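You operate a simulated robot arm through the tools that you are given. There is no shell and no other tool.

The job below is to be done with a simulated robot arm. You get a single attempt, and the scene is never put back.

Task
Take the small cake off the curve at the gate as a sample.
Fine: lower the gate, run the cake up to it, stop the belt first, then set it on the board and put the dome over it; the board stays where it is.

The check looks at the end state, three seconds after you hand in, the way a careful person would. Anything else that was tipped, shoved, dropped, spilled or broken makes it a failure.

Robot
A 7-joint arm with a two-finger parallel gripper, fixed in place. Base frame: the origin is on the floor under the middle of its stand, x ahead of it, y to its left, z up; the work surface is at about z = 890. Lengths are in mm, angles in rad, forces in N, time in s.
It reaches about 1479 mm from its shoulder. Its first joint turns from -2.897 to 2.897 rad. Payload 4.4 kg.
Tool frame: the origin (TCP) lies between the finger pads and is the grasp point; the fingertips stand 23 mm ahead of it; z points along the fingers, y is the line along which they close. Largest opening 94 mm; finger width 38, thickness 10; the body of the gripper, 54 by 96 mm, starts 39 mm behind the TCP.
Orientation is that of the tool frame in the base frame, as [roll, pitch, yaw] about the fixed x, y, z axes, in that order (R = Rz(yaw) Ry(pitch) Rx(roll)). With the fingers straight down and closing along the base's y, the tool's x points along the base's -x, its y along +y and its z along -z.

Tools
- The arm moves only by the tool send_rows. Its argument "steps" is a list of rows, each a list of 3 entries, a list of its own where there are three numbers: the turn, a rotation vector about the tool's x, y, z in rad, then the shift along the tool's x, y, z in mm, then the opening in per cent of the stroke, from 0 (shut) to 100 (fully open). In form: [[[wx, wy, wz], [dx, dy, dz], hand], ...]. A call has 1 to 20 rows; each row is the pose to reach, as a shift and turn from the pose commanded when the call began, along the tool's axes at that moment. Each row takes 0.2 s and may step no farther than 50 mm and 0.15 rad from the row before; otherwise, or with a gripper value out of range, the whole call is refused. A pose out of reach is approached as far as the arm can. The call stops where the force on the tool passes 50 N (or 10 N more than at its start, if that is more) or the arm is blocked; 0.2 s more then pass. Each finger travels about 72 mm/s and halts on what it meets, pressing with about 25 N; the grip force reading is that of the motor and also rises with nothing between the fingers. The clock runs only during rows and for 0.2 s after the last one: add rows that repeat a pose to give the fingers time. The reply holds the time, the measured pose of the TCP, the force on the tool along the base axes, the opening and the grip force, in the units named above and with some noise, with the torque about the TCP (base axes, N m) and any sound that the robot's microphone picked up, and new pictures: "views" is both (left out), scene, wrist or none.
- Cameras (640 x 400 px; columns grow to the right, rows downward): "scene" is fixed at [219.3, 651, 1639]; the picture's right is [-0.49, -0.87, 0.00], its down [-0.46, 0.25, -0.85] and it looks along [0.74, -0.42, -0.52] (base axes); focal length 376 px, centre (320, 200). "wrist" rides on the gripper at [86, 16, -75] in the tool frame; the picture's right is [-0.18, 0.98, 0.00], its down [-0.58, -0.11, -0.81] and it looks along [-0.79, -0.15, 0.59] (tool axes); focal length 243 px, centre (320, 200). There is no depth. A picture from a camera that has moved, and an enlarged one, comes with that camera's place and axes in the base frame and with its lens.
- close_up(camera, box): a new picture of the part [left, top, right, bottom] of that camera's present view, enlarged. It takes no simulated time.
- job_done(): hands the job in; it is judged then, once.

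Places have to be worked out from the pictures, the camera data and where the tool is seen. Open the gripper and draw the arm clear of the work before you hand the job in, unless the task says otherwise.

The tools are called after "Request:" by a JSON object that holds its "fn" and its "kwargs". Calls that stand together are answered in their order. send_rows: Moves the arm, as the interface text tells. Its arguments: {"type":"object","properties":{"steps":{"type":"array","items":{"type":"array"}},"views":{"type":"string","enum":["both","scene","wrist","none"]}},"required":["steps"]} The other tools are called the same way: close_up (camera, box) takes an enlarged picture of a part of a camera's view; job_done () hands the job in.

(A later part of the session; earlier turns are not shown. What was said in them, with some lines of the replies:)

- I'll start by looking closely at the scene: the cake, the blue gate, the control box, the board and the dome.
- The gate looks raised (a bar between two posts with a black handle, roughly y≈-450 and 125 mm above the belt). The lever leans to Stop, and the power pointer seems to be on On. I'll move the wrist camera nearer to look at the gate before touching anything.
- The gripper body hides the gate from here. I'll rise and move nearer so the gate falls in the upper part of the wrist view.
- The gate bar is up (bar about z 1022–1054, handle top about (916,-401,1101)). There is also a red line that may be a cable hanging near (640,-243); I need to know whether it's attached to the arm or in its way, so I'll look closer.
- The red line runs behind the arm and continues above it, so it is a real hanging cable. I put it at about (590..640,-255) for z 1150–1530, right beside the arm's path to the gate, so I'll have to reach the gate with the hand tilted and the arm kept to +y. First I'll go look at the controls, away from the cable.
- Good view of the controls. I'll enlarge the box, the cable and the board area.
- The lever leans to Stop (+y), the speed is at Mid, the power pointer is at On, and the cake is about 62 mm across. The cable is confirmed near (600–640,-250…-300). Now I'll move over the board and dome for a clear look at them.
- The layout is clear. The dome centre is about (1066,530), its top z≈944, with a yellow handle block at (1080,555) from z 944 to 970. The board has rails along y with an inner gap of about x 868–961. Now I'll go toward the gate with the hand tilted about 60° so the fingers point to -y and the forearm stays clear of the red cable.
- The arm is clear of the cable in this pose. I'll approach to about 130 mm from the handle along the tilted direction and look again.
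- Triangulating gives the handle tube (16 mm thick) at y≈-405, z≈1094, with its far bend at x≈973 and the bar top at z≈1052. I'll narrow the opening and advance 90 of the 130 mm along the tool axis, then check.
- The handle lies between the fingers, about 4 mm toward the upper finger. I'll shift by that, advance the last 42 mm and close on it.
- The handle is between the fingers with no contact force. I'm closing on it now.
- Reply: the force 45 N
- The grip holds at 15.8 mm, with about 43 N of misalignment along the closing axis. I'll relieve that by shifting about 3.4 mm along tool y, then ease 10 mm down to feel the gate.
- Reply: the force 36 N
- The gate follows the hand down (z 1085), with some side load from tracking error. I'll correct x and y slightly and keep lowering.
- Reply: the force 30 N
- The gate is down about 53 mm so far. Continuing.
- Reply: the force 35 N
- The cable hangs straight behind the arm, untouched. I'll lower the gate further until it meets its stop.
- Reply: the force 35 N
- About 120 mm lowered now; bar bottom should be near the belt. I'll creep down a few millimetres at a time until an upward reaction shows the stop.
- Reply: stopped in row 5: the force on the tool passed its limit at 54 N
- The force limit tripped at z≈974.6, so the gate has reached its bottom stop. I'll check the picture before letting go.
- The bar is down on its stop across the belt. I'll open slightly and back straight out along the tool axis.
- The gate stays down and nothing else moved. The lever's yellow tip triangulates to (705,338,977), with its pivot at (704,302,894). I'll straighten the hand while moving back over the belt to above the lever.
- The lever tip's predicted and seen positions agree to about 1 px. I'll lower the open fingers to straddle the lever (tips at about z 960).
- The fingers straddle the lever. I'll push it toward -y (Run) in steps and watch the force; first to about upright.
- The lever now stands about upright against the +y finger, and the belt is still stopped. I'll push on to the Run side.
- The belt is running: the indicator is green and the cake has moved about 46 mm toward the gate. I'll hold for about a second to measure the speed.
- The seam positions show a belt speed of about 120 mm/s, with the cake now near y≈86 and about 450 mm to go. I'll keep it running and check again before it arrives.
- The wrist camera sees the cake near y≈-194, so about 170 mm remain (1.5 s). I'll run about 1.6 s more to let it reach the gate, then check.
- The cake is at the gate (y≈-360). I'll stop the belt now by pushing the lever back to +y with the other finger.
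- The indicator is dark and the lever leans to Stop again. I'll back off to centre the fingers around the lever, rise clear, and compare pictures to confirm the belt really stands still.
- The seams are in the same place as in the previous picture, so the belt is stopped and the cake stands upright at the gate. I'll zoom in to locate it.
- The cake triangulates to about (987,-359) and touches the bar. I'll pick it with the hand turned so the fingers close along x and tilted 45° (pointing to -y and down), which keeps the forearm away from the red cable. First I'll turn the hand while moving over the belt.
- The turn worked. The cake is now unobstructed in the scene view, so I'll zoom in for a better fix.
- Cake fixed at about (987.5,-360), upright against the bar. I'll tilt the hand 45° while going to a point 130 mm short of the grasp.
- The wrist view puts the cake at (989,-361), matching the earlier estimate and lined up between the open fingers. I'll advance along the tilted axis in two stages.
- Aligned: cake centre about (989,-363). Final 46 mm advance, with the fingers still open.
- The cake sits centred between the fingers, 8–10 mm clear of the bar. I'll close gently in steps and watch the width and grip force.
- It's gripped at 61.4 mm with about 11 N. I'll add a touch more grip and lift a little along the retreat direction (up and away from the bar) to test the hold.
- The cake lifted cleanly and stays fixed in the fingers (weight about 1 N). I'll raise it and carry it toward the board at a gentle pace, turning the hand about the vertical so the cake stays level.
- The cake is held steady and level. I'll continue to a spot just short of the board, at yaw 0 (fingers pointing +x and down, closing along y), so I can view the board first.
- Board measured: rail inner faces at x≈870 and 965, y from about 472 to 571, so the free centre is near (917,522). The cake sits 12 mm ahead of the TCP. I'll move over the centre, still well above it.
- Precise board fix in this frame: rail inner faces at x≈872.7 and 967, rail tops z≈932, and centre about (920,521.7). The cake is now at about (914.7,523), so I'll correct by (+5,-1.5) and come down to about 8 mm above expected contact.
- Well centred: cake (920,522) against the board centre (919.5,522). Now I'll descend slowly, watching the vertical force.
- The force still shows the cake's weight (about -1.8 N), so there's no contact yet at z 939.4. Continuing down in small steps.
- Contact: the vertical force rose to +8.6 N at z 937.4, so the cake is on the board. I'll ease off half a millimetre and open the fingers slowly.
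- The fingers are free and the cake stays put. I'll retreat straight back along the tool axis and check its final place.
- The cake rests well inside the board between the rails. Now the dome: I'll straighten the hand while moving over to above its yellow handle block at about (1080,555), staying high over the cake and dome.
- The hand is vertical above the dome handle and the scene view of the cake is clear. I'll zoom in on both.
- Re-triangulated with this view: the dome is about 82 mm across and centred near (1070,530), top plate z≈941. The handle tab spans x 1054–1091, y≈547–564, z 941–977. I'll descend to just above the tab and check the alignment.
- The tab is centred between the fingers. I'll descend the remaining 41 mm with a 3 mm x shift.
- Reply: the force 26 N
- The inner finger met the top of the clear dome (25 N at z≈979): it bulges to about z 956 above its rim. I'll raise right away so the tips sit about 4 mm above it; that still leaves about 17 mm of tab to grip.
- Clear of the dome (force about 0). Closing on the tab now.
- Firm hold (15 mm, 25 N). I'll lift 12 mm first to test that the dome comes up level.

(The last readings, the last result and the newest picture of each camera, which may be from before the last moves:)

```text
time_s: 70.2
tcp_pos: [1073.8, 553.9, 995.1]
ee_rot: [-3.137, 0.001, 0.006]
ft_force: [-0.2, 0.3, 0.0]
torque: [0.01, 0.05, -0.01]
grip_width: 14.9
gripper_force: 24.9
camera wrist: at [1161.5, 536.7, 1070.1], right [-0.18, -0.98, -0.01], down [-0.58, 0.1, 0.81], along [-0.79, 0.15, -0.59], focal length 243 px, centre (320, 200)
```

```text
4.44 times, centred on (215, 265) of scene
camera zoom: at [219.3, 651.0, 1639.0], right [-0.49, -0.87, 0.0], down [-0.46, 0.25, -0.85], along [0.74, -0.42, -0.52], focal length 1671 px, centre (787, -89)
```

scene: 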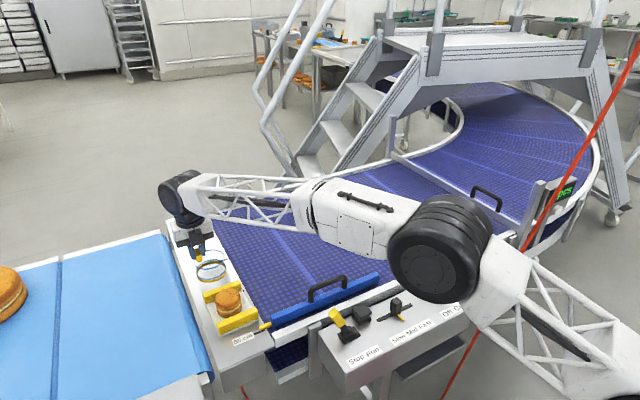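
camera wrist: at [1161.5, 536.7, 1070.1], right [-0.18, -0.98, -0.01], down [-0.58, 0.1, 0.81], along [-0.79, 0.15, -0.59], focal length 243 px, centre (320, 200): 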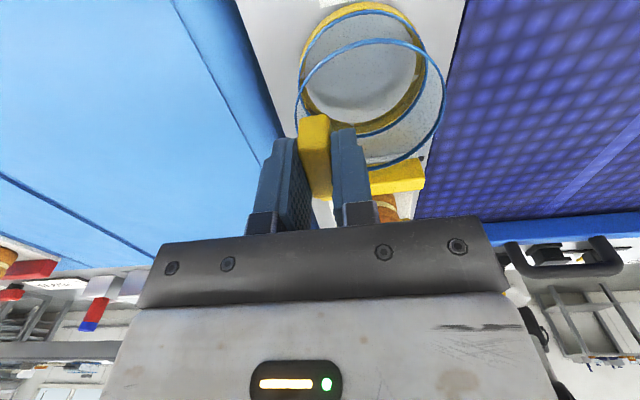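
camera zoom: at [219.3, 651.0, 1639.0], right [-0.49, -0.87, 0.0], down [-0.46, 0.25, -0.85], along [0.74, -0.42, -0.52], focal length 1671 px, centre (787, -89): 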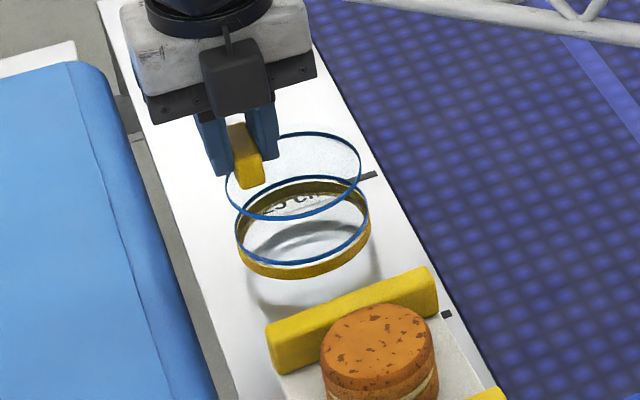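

The whole dome, gold band included, came up level. From the ring outlines its centre is 2.7 mm behind (-x) and 27.4 mm to the -y side of the TCP, with radius about 41. I'll lift it clear of the rail and cake, then carry it over the cake.

Request:
{"fn": "send_rows", "kwargs": {"steps": [[[0, 0, 0], [0, 0, -20], 4], [[0, 0, 0], [0, 0, -45], 4], [[0, 0, 0], [0, 0, -68], 4], [[0, 0, 0], [-20, 0.5, -68], 4], [[0, 0, 0], [-50, 1.2, -68], 4], [[0, 0, 0], [-85, 2, -68], 4], [[0, 0, 0], [-118, 2.8, -68], 4], [[0, 0, 0], [-140, 3.3, -68], 4], [[0, 0, 0], [-151.6, 3.6, -68], 4], [[0, 0, 0], [-151.6, 3.6, -68], 4], [[0, 0, 0], [-151.6, 3.6, -68], 4]], "views": "both"}}

Request:
{"fn": "close_up", "kwargs": {"camera": "wrist", "box": [200, 0, 460, 240]}}

Request:
{"fn": "close_up", "kwargs": {"camera": "scene", "box": [175, 230, 290, 340]}}

```text
time_s: 72.6
tcp_pos: [922.3, 547.3, 1062.9]
ee_rot: [-3.133, 0.0, 0.006]
ft_force: [0.9, 0.0, -0.2]
torque: [-0.01, 0.02, 0.0]
grip_width: 14.8
gripper_force: 24.8
camera wrist: at [1010.3, 531.8, 1137.4], right [-0.18, -0.98, -0.01], down [-0.58, 0.1, 0.81], along [-0.79, 0.15, -0.59], focal length 243 px, centre (320, 200)
```

scene: 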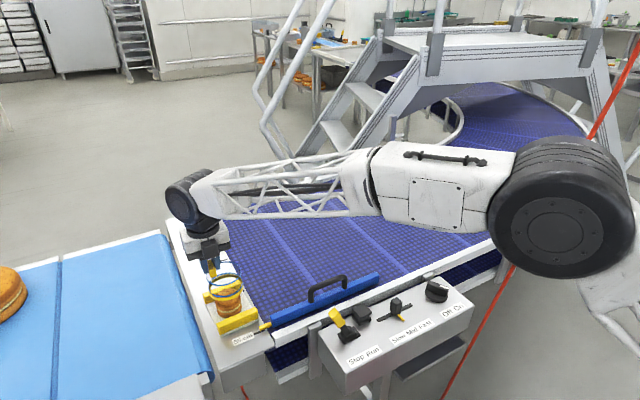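
wrist: 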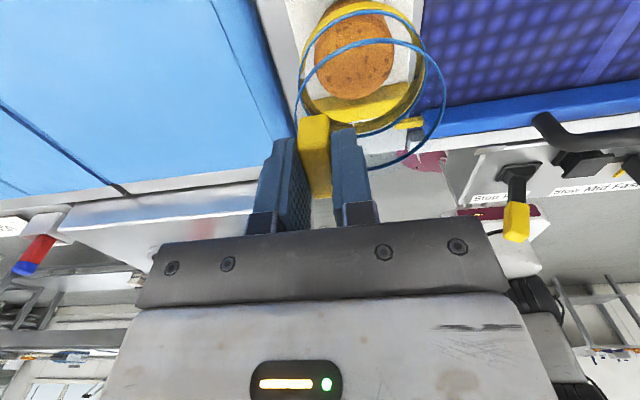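

```text
1.67 times, centred on (330, 120) of wrist
camera zoom: at [1010.3, 531.8, 1137.4], right [-0.18, -0.98, -0.01], down [-0.58, 0.1, 0.81], along [-0.79, 0.15, -0.59], focal length 404 px, centre (303, 333)
```

zoom: 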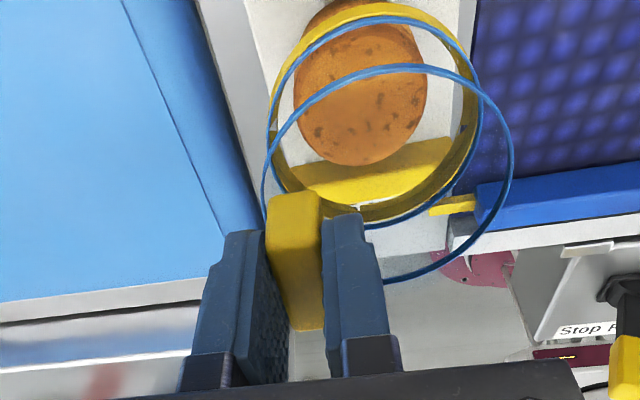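

```text
3.64 times, centred on (232, 285) of scene
camera zoom: at [219.3, 651.0, 1639.0], right [-0.49, -0.87, 0.0], down [-0.46, 0.25, -0.85], along [0.74, -0.42, -0.52], focal length 1367 px, centre (638, -109)
```

zoom: 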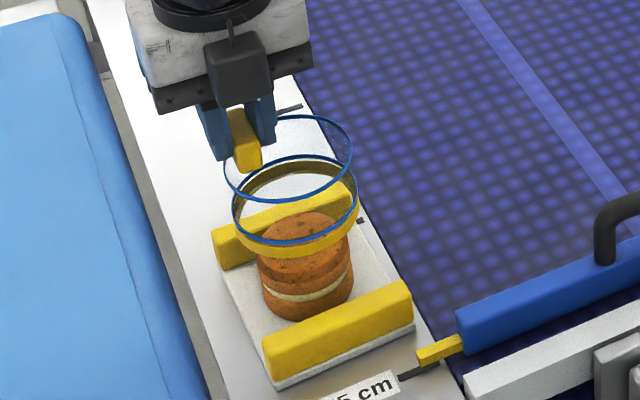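

The clear dome lets me compare directly: both views say the dome needs to shift about (-4.7,+1.7) mm to centre over the cake. I'll check the near rail in this view before correcting.

Request:
{"fn": "close_up", "kwargs": {"camera": "wrist", "box": [290, 0, 430, 140]}}

Request:
{"fn": "close_up", "kwargs": {"camera": "scene", "box": [205, 245, 285, 335]}}

```text
2.86 times, centred on (360, 70) of wrist
camera zoom: at [1010.3, 531.8, 1137.4], right [-0.18, -0.98, -0.01], down [-0.58, 0.1, 0.81], along [-0.79, 0.15, -0.59], focal length 693 px, centre (206, 571)
```

zoom: 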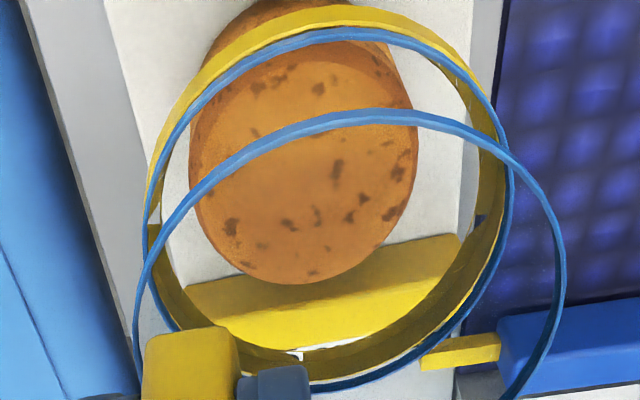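

```text
4.44 times, centred on (245, 290) of scene
camera zoom: at [219.3, 651.0, 1639.0], right [-0.49, -0.87, 0.0], down [-0.46, 0.25, -0.85], along [0.74, -0.42, -0.52], focal length 1671 px, centre (653, -200)
```

zoom: 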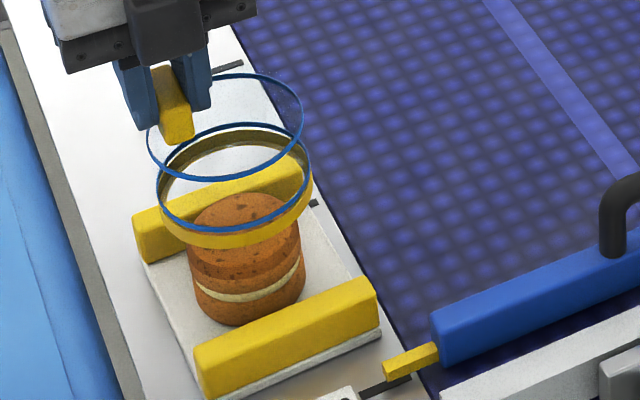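

In this view the cake is centred between the rails (47.5 mm from the near rail), and the dome will clear the rails by about 5 mm. I'll apply the (-4.5,+1.8) correction and come down to just above the cake, then verify.

Request:
{"fn": "send_rows", "kwargs": {"steps": [[[0, 0, 0], [-3, -1.2, 0], 4], [[0, 0, 0], [-4.5, -1.8, 5], 4], [[0, 0, 0], [-4.5, -1.8, 14], 4], [[0, 0, 0], [-4.5, -1.8, 20], 4], [[0, 0, 0], [-4.5, -1.8, 20], 4], [[0, 0, 0], [-4.5, -1.8, 20], 4]], "views": "both"}}

Request:
{"fn": "close_up", "kwargs": {"camera": "wrist", "box": [290, 0, 430, 140]}}

Request:
{"fn": "close_up", "kwargs": {"camera": "scene", "box": [205, 245, 285, 335]}}

```text
time_s: 74.0
tcp_pos: [916.9, 551.2, 1043.0]
ee_rot: [-3.135, 0.001, 0.006]
ft_force: [-0.8, 0.5, -0.5]
torque: [0.0, -0.04, 0.03]
grip_width: 14.9
gripper_force: 24.6
camera wrist: at [1005.2, 534.8, 1117.4], right [-0.18, -0.98, -0.01], down [-0.58, 0.1, 0.81], along [-0.79, 0.15, -0.59], focal length 243 px, centre (320, 200)
```

scene: 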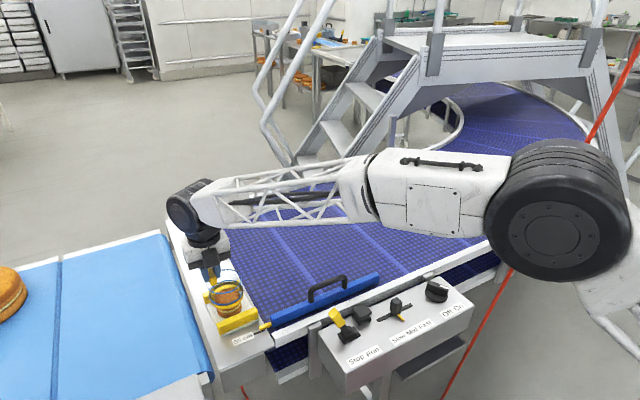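
wrist: 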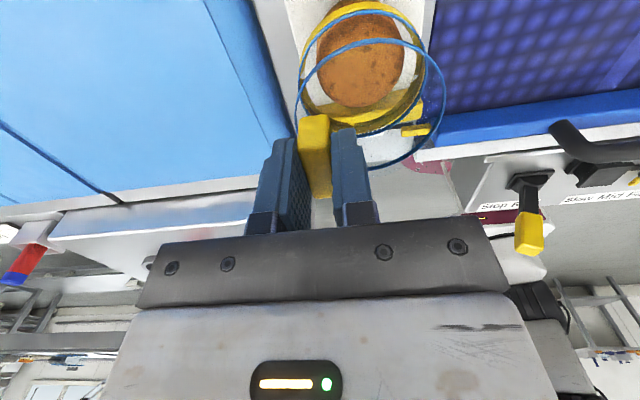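

```text
2.86 times, centred on (360, 70) of wrist
camera zoom: at [1005.2, 534.8, 1117.4], right [-0.18, -0.98, -0.01], down [-0.58, 0.1, 0.81], along [-0.79, 0.15, -0.59], focal length 693 px, centre (206, 571)
```

zoom: 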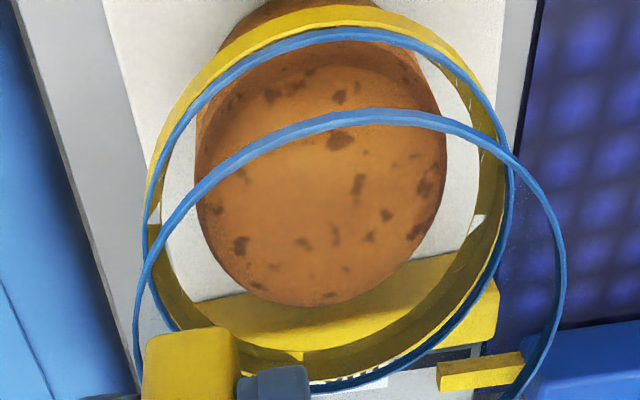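

```text
4.44 times, centred on (245, 290) of scene
camera zoom: at [219.3, 651.0, 1639.0], right [-0.49, -0.87, 0.0], down [-0.46, 0.25, -0.85], along [0.74, -0.42, -0.52], focal length 1671 px, centre (653, -200)
```

zoom: 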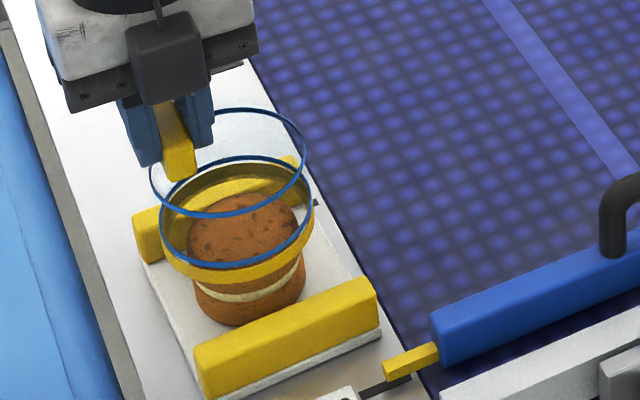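

Aligned within about 1 mm. I'll shift the last 1 mm in y and lower the dome around the cake to a few millimetres above the board.

Request:
{"fn": "send_rows", "kwargs": {"steps": [[[0, 0, 0], [0, 1, 0], 4], [[0, 0, 0], [0, 1, 8], 4], [[0, 0, 0], [0, 1, 17], 4], [[0, 0, 0], [0, 1, 26], 4], [[0, 0, 0], [0, 1, 35], 4], [[0, 0, 0], [0, 1, 42], 4], [[0, 0, 0], [0, 1, 42], 4]], "views": "both"}}

Request:
{"fn": "close_up", "kwargs": {"camera": "wrist", "box": [290, 0, 430, 140]}}

Request:
{"fn": "close_up", "kwargs": {"camera": "scene", "box": [205, 245, 285, 335]}}

```text
time_s: 75.6
tcp_pos: [917.6, 551.1, 1004.3]
ee_rot: [-3.135, 0.0, 0.005]
ft_force: [0.4, -0.6, 0.4]
torque: [0.0, -0.01, 0.03]
grip_width: 15.1
gripper_force: 24.5
camera wrist: at [1004.2, 533.7, 1077.0], right [-0.18, -0.98, -0.01], down [-0.58, 0.1, 0.81], along [-0.79, 0.15, -0.59], focal length 243 px, centre (320, 200)
```

scene: 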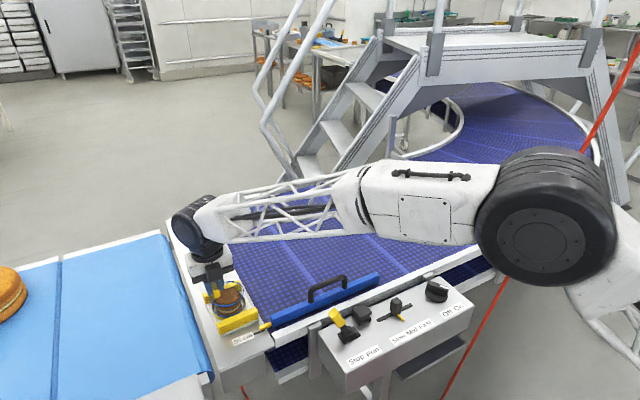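
wrist: 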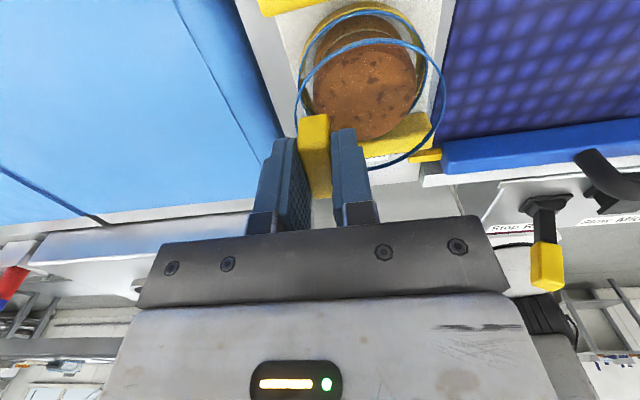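

```text
2.86 times, centred on (360, 70) of wrist
camera zoom: at [1004.2, 533.7, 1077.0], right [-0.18, -0.98, -0.01], down [-0.58, 0.1, 0.81], along [-0.79, 0.15, -0.59], focal length 693 px, centre (206, 571)
```

zoom: 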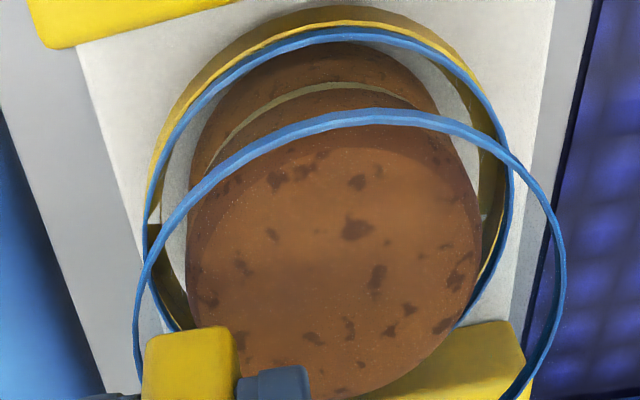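

```text
4.44 times, centred on (245, 290) of scene
camera zoom: at [219.3, 651.0, 1639.0], right [-0.49, -0.87, 0.0], down [-0.46, 0.25, -0.85], along [0.74, -0.42, -0.52], focal length 1671 px, centre (653, -200)
```

zoom: 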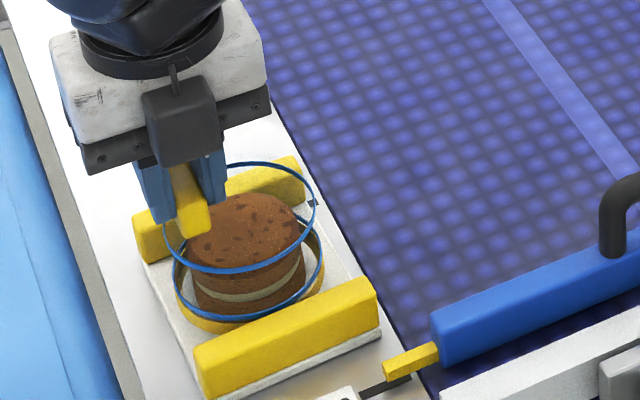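

The dome is around the cake, with even clearance and no contact. Lowering the last roughly 12 mm slowly, watching the force.

Request:
{"fn": "send_rows", "kwargs": {"steps": [[[0, 0, 0], [0, 0, 2.5], 4], [[0, 0, 0], [0, 0, 5], 4], [[0, 0, 0], [0, 0, 7], 4], [[0, 0, 0], [0, 0, 7], 4]], "views": "none"}}

```text
time_s: 76.6
tcp_pos: [919.1, 549.8, 996.6]
ee_rot: [-3.133, 0.002, 0.006]
ft_force: [-0.9, 0.4, -1.2]
torque: [-0.01, 0.04, 0.01]
grip_width: 15.0
gripper_force: 25.0
```

Request:
{"fn": "send_rows", "kwargs": {"steps": [[[0, 0, 0], [0, 0, 1], 4], [[0, 0, 0], [0, 0, 2], 4], [[0, 0, 0], [0, 0, 2], 4]], "views": "none"}}

```text
time_s: 77.4
tcp_pos: [918.9, 550.8, 993.5]
ee_rot: [-3.135, 0.001, 0.005]
ft_force: [-0.3, 0.1, -0.7]
torque: [0.02, -0.02, -0.02]
grip_width: 14.9
gripper_force: 25.6
```

No contact yet at z 993.5. Another small step.

Request:
{"fn": "send_rows", "kwargs": {"steps": [[[0, 0, 0], [0, 0, 1], 4], [[0, 0, 0], [0, 0, 2], 4], [[0, 0, 0], [0, 0, 2], 4]], "views": "both"}}

Request:
{"fn": "close_up", "kwargs": {"camera": "scene", "box": [205, 245, 285, 335]}}

Request:
{"fn": "close_up", "kwargs": {"camera": "wrist", "box": [260, 0, 460, 200]}}

```text
time_s: 78.2
tcp_pos: [917.7, 550.6, 993.1]
ee_rot: [-3.134, -0.001, 0.004]
ft_force: [2.1, 4.2, 14.7]
torque: [-0.12, 0.12, -0.02]
grip_width: 15.1
gripper_force: 24.8
camera wrist: at [1005.0, 533.6, 1066.5], right [-0.18, -0.98, -0.01], down [-0.58, 0.1, 0.81], along [-0.79, 0.15, -0.59], focal length 243 px, centre (320, 200)
```

scene: 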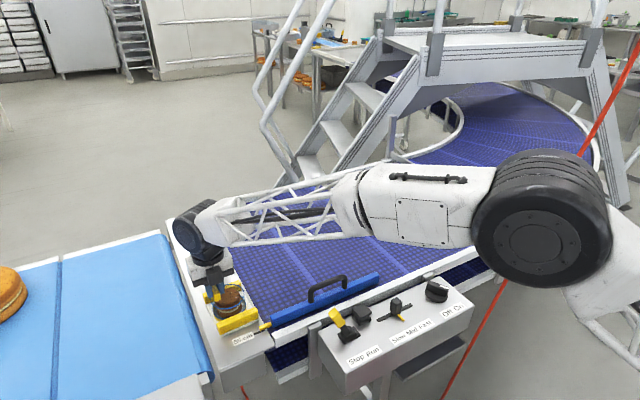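
wrist: 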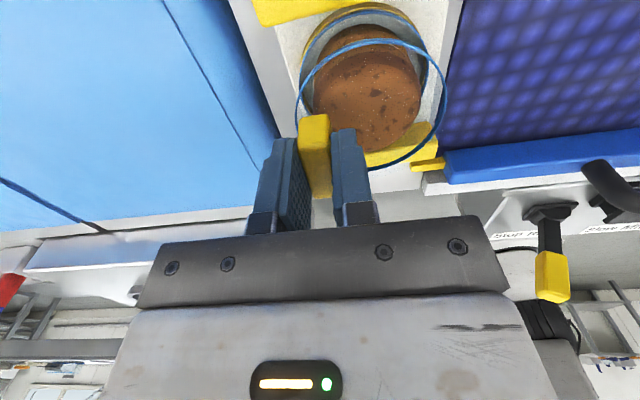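

```text
4.44 times, centred on (245, 290) of scene
camera zoom: at [219.3, 651.0, 1639.0], right [-0.49, -0.87, 0.0], down [-0.46, 0.25, -0.85], along [0.74, -0.42, -0.52], focal length 1671 px, centre (653, -200)
```

zoom: 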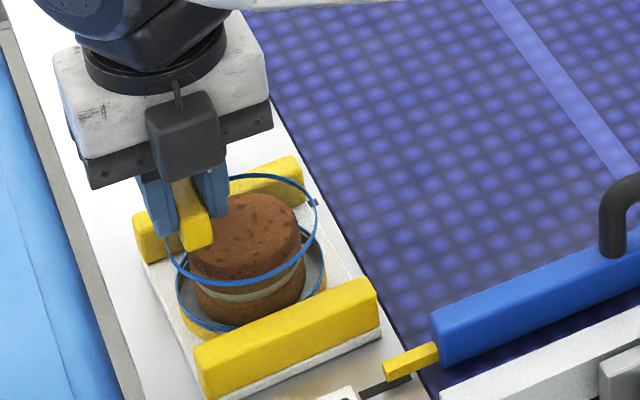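

```text
2.00 times, centred on (360, 100) of wrist
camera zoom: at [1005.0, 533.6, 1066.5], right [-0.18, -0.98, -0.01], down [-0.58, 0.1, 0.81], along [-0.79, 0.15, -0.59], focal length 485 px, centre (240, 400)
```

zoom: 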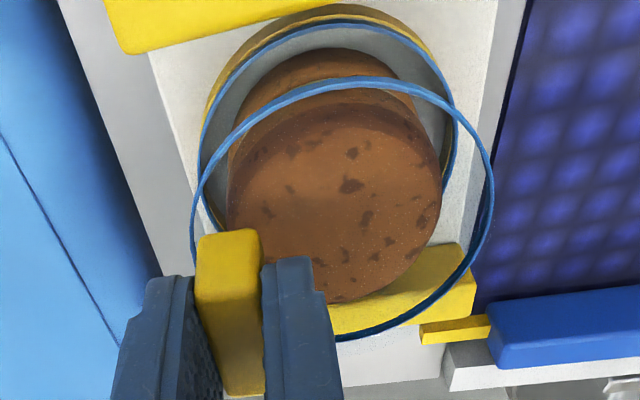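

Contact at z 993.1 (about +15 N), which matches the dome resting on the board (9 mm higher than on the plate); it sits between the rails around the cake. I'll ease the load, open moderately, and check before lifting away.

Request:
{"fn": "send_rows", "kwargs": {"steps": [[[0, 0, 0], [0, 0, -1], 4], [[0, 0, 0], [0, 0, -1], 4], [[0, 0, 0], [0, 0, -1], 18], [[0, 0, 0], [0, 0, -1], 30], [[0, 0, 0], [0, 0, -1], 36], [[0, 0, 0], [0, 0, -1], 36]], "views": "both"}}

Request:
{"fn": "close_up", "kwargs": {"camera": "scene", "box": [205, 245, 285, 335]}}

Request:
{"fn": "close_up", "kwargs": {"camera": "wrist", "box": [260, 0, 460, 200]}}

```text
time_s: 79.6
tcp_pos: [918.2, 550.5, 992.4]
ee_rot: [-3.134, 0.002, 0.006]
ft_force: [1.1, -0.1, -0.4]
torque: [0.01, -0.03, -0.01]
grip_width: 33.8
gripper_force: 0.1
camera wrist: at [1005.3, 533.3, 1065.1], right [-0.18, -0.98, -0.01], down [-0.58, 0.1, 0.81], along [-0.79, 0.15, -0.59], focal length 243 px, centre (320, 200)
```

scene: 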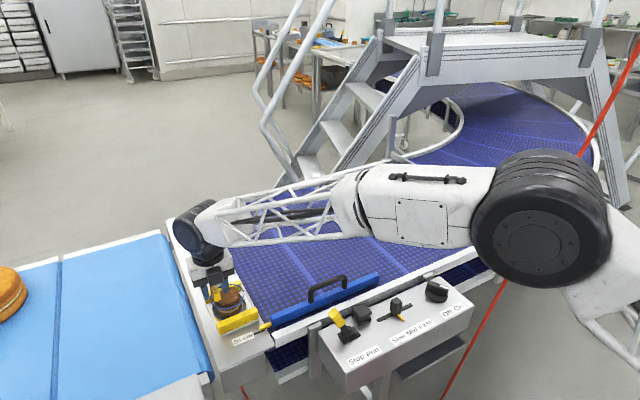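
wrist: 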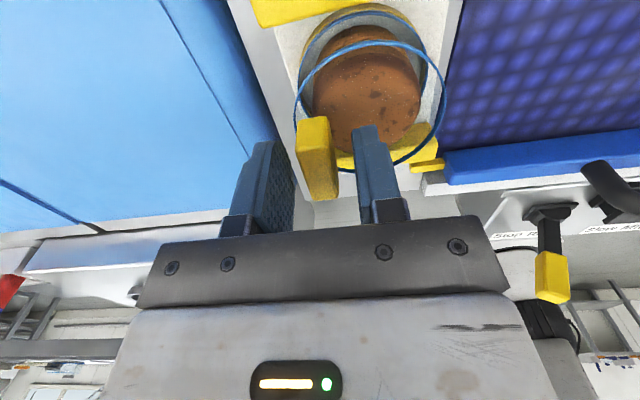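

```text
4.44 times, centred on (245, 290) of scene
camera zoom: at [219.3, 651.0, 1639.0], right [-0.49, -0.87, 0.0], down [-0.46, 0.25, -0.85], along [0.74, -0.42, -0.52], focal length 1671 px, centre (653, -200)
```

zoom: 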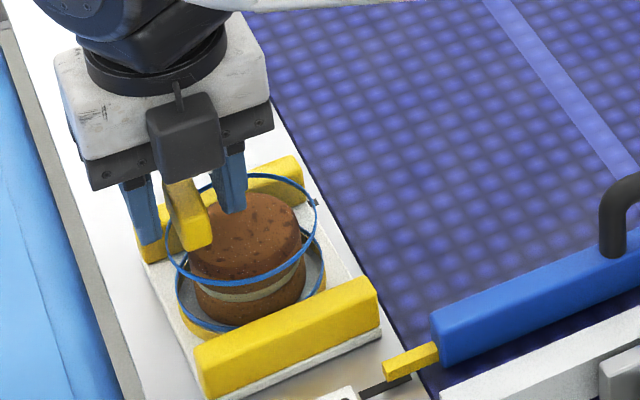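

```text
2.00 times, centred on (360, 100) of wrist
camera zoom: at [1005.3, 533.3, 1065.1], right [-0.18, -0.98, -0.01], down [-0.58, 0.1, 0.81], along [-0.79, 0.15, -0.59], focal length 485 px, centre (240, 400)
```

zoom: 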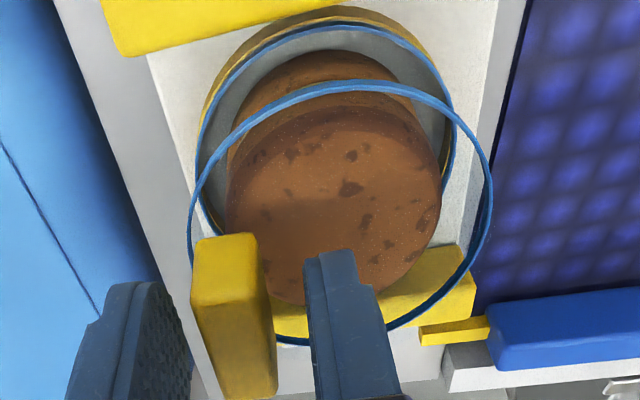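

Released cleanly; the dome stands on the board over the cake. Lifting straight up now.

Request:
{"fn": "send_rows", "kwargs": {"steps": [[[0, 0, 0], [0, 0, -10], 36], [[0, 0, 0], [0, 0, -30], 36], [[0, 0, 0], [0, 0, -60], 36], [[0, 0, 0], [0, 0, -100], 40], [[0, 0, 0], [0, 0, -145], 50], [[0, 0, 0], [0, 0, -190], 60], [[0, 0, 0], [0, 0, -230], 70], [[0, 0, 0], [0, 0, -230], 70]], "views": "both"}}

Request:
{"fn": "close_up", "kwargs": {"camera": "scene", "box": [195, 235, 295, 345]}}

```text
time_s: 81.4
tcp_pos: [919.6, 548.3, 1220.1]
ee_rot: [-3.136, 0.003, 0.007]
ft_force: [0.0, -0.4, 1.3]
torque: [0.01, 0.02, 0.01]
grip_width: 65.8
gripper_force: 0.0
camera wrist: at [1006.7, 531.0, 1294.5], right [-0.18, -0.98, -0.01], down [-0.58, 0.1, 0.81], along [-0.79, 0.15, -0.59], focal length 243 px, centre (320, 200)
```

scene: 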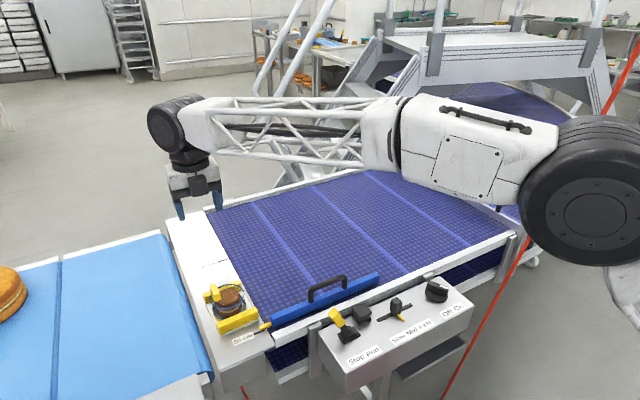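
wrist: 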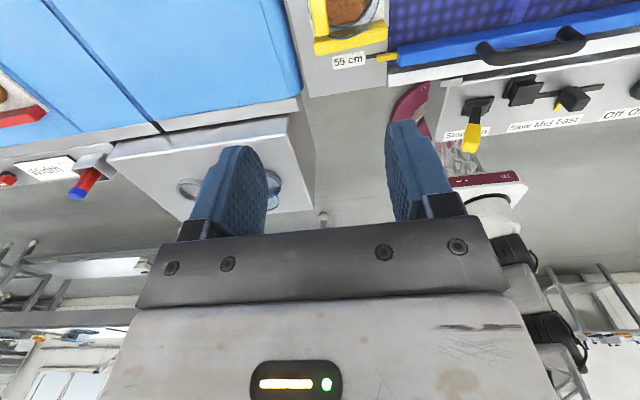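

```text
3.64 times, centred on (245, 290) of scene
camera zoom: at [219.3, 651.0, 1639.0], right [-0.49, -0.87, 0.0], down [-0.46, 0.25, -0.85], along [0.74, -0.42, -0.52], focal length 1367 px, centre (593, -127)
```

zoom: 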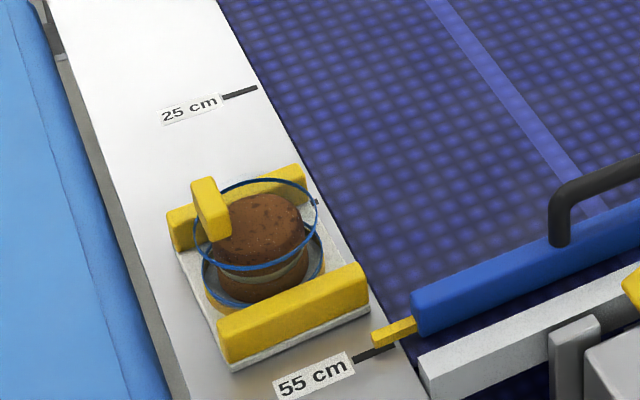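

The dome is over the cake on the board, the board hasn't moved, and the belt stands still. I'll draw the arm back to a neutral place, opening the hand and turning the wrist back on the way, then do a final inspection.

Request:
{"fn": "send_rows", "kwargs": {"steps": [[[0, 0, 0.1], [-24, 35, -12], 80], [[0, 0, 0.2], [-48, 70, -24], 90], [[0, 0, 0.3], [-72, 105, -36], 100], [[0, 0, 0.4], [-96, 140, -48], 100], [[0, 0, 0.5], [-120, 175, -60], 100], [[0, 0, 0.6], [-144, 210, -72], 100], [[0, 0, 0.7], [-168, 245, -84], 100], [[0, 0, 0.8], [-192, 280, -96], 100], [[0, 0, 0.9], [-216, 315, -108], 100], [[0, 0, 1.0], [-240, 350, -115], 100], [[0, 0, 1.1], [-264, 385, -118], 100], [[0, 0, 1.2], [-288, 415, -120], 100], [[0, 0, 1.3], [-310, 440, -120], 100], [[0, 0, 1.3], [-310, 440, -120], 100]], "views": "both"}}

Request:
{"fn": "close_up", "kwargs": {"camera": "scene", "box": [195, 235, 295, 345]}}

Request:
{"fn": "close_up", "kwargs": {"camera": "scene", "box": [300, 130, 620, 390]}}

```text
time_s: 84.4
tcp_pos: [608.6, 105.4, 1337.0]
ee_rot: [-3.138, 0.008, -1.296]
ft_force: [-0.1, 0.7, 0.8]
torque: [-0.02, 0.01, 0.02]
grip_width: 93.9
gripper_force: 0.0
camera wrist: at [617.1, 16.7, 1410.6], right [-1.0, -0.09, 0.0], down [-0.05, 0.58, 0.81], along [-0.07, 0.81, -0.59], focal length 243 px, centre (320, 200)
```

scene: 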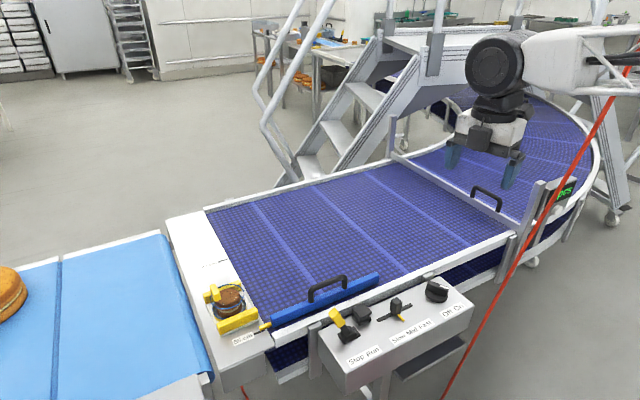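
wrist: 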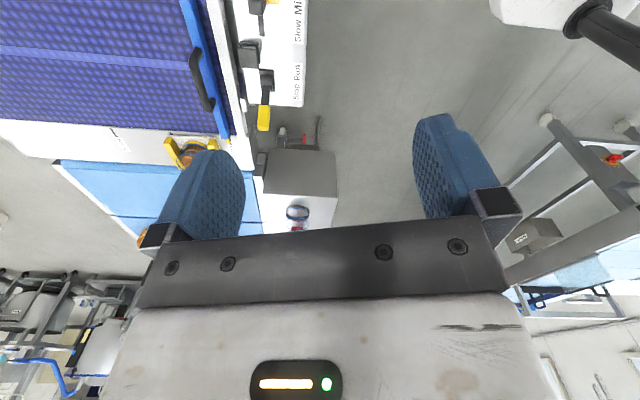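

```text
3.64 times, centred on (245, 290) of scene
camera zoom: at [219.3, 651.0, 1639.0], right [-0.49, -0.87, 0.0], down [-0.46, 0.25, -0.85], along [0.74, -0.42, -0.52], focal length 1367 px, centre (593, -127)
```

zoom: 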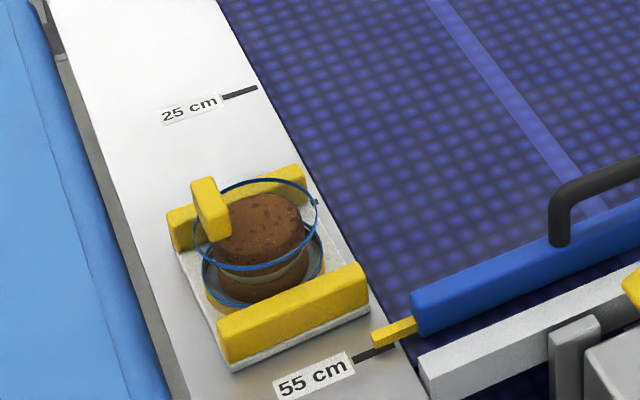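

```text
1.54 times, centred on (460, 260) of scene
camera zoom: at [219.3, 651.0, 1639.0], right [-0.49, -0.87, 0.0], down [-0.46, 0.25, -0.85], along [0.74, -0.42, -0.52], focal length 578 px, centre (105, 108)
```

zoom: 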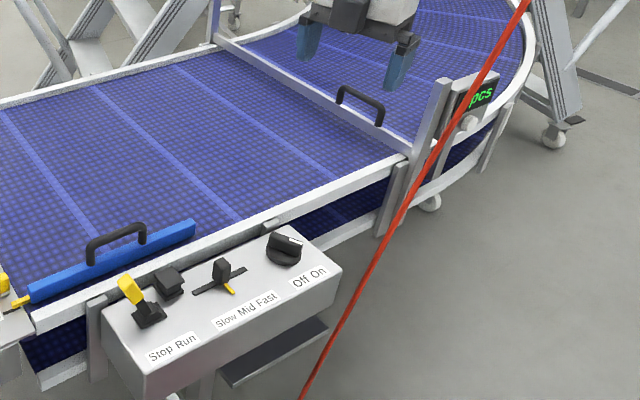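

The final check looks right:
- The gate is down, the lever is on Stop, and speed and power are unchanged.
- The cake is on the board under the dome, and the board hasn't moved.
- The red cable and the guide are as they were, and the arm is clear with the hand open.

I'm handing the job in.

Request:
{"fn": "job_done", "kwargs": {}}

```text
The job is handed in.
```

The cake is on the board with the dome over it, and I've handed the job in. I don't have the result of the check.

- **Gate:** I lowered it to its stop by the handle. It stayed down when I let go.
- **Belt:** I set it to Run until the cake reached the gate, then back to Stop before picking the cake up. The belt seams were in the same place in pictures taken before and after, so it was standing still. Speed (Mid) and power (On) were not touched.
- **Cake and dome:** The cake stands upright between the two board rails, and the dome sits around it. The board is where it was at the start.
- **Dome contact:** On my first approach to the dome's handle, a finger pressed on top of the dome with about 25 N. I backed off at once and saw no damage.
- **Surroundings:** Reaching the gate meant keeping the arm away from a hanging red cable. It looks undisturbed in every picture.

The arm is back clear of the work with the hand open.
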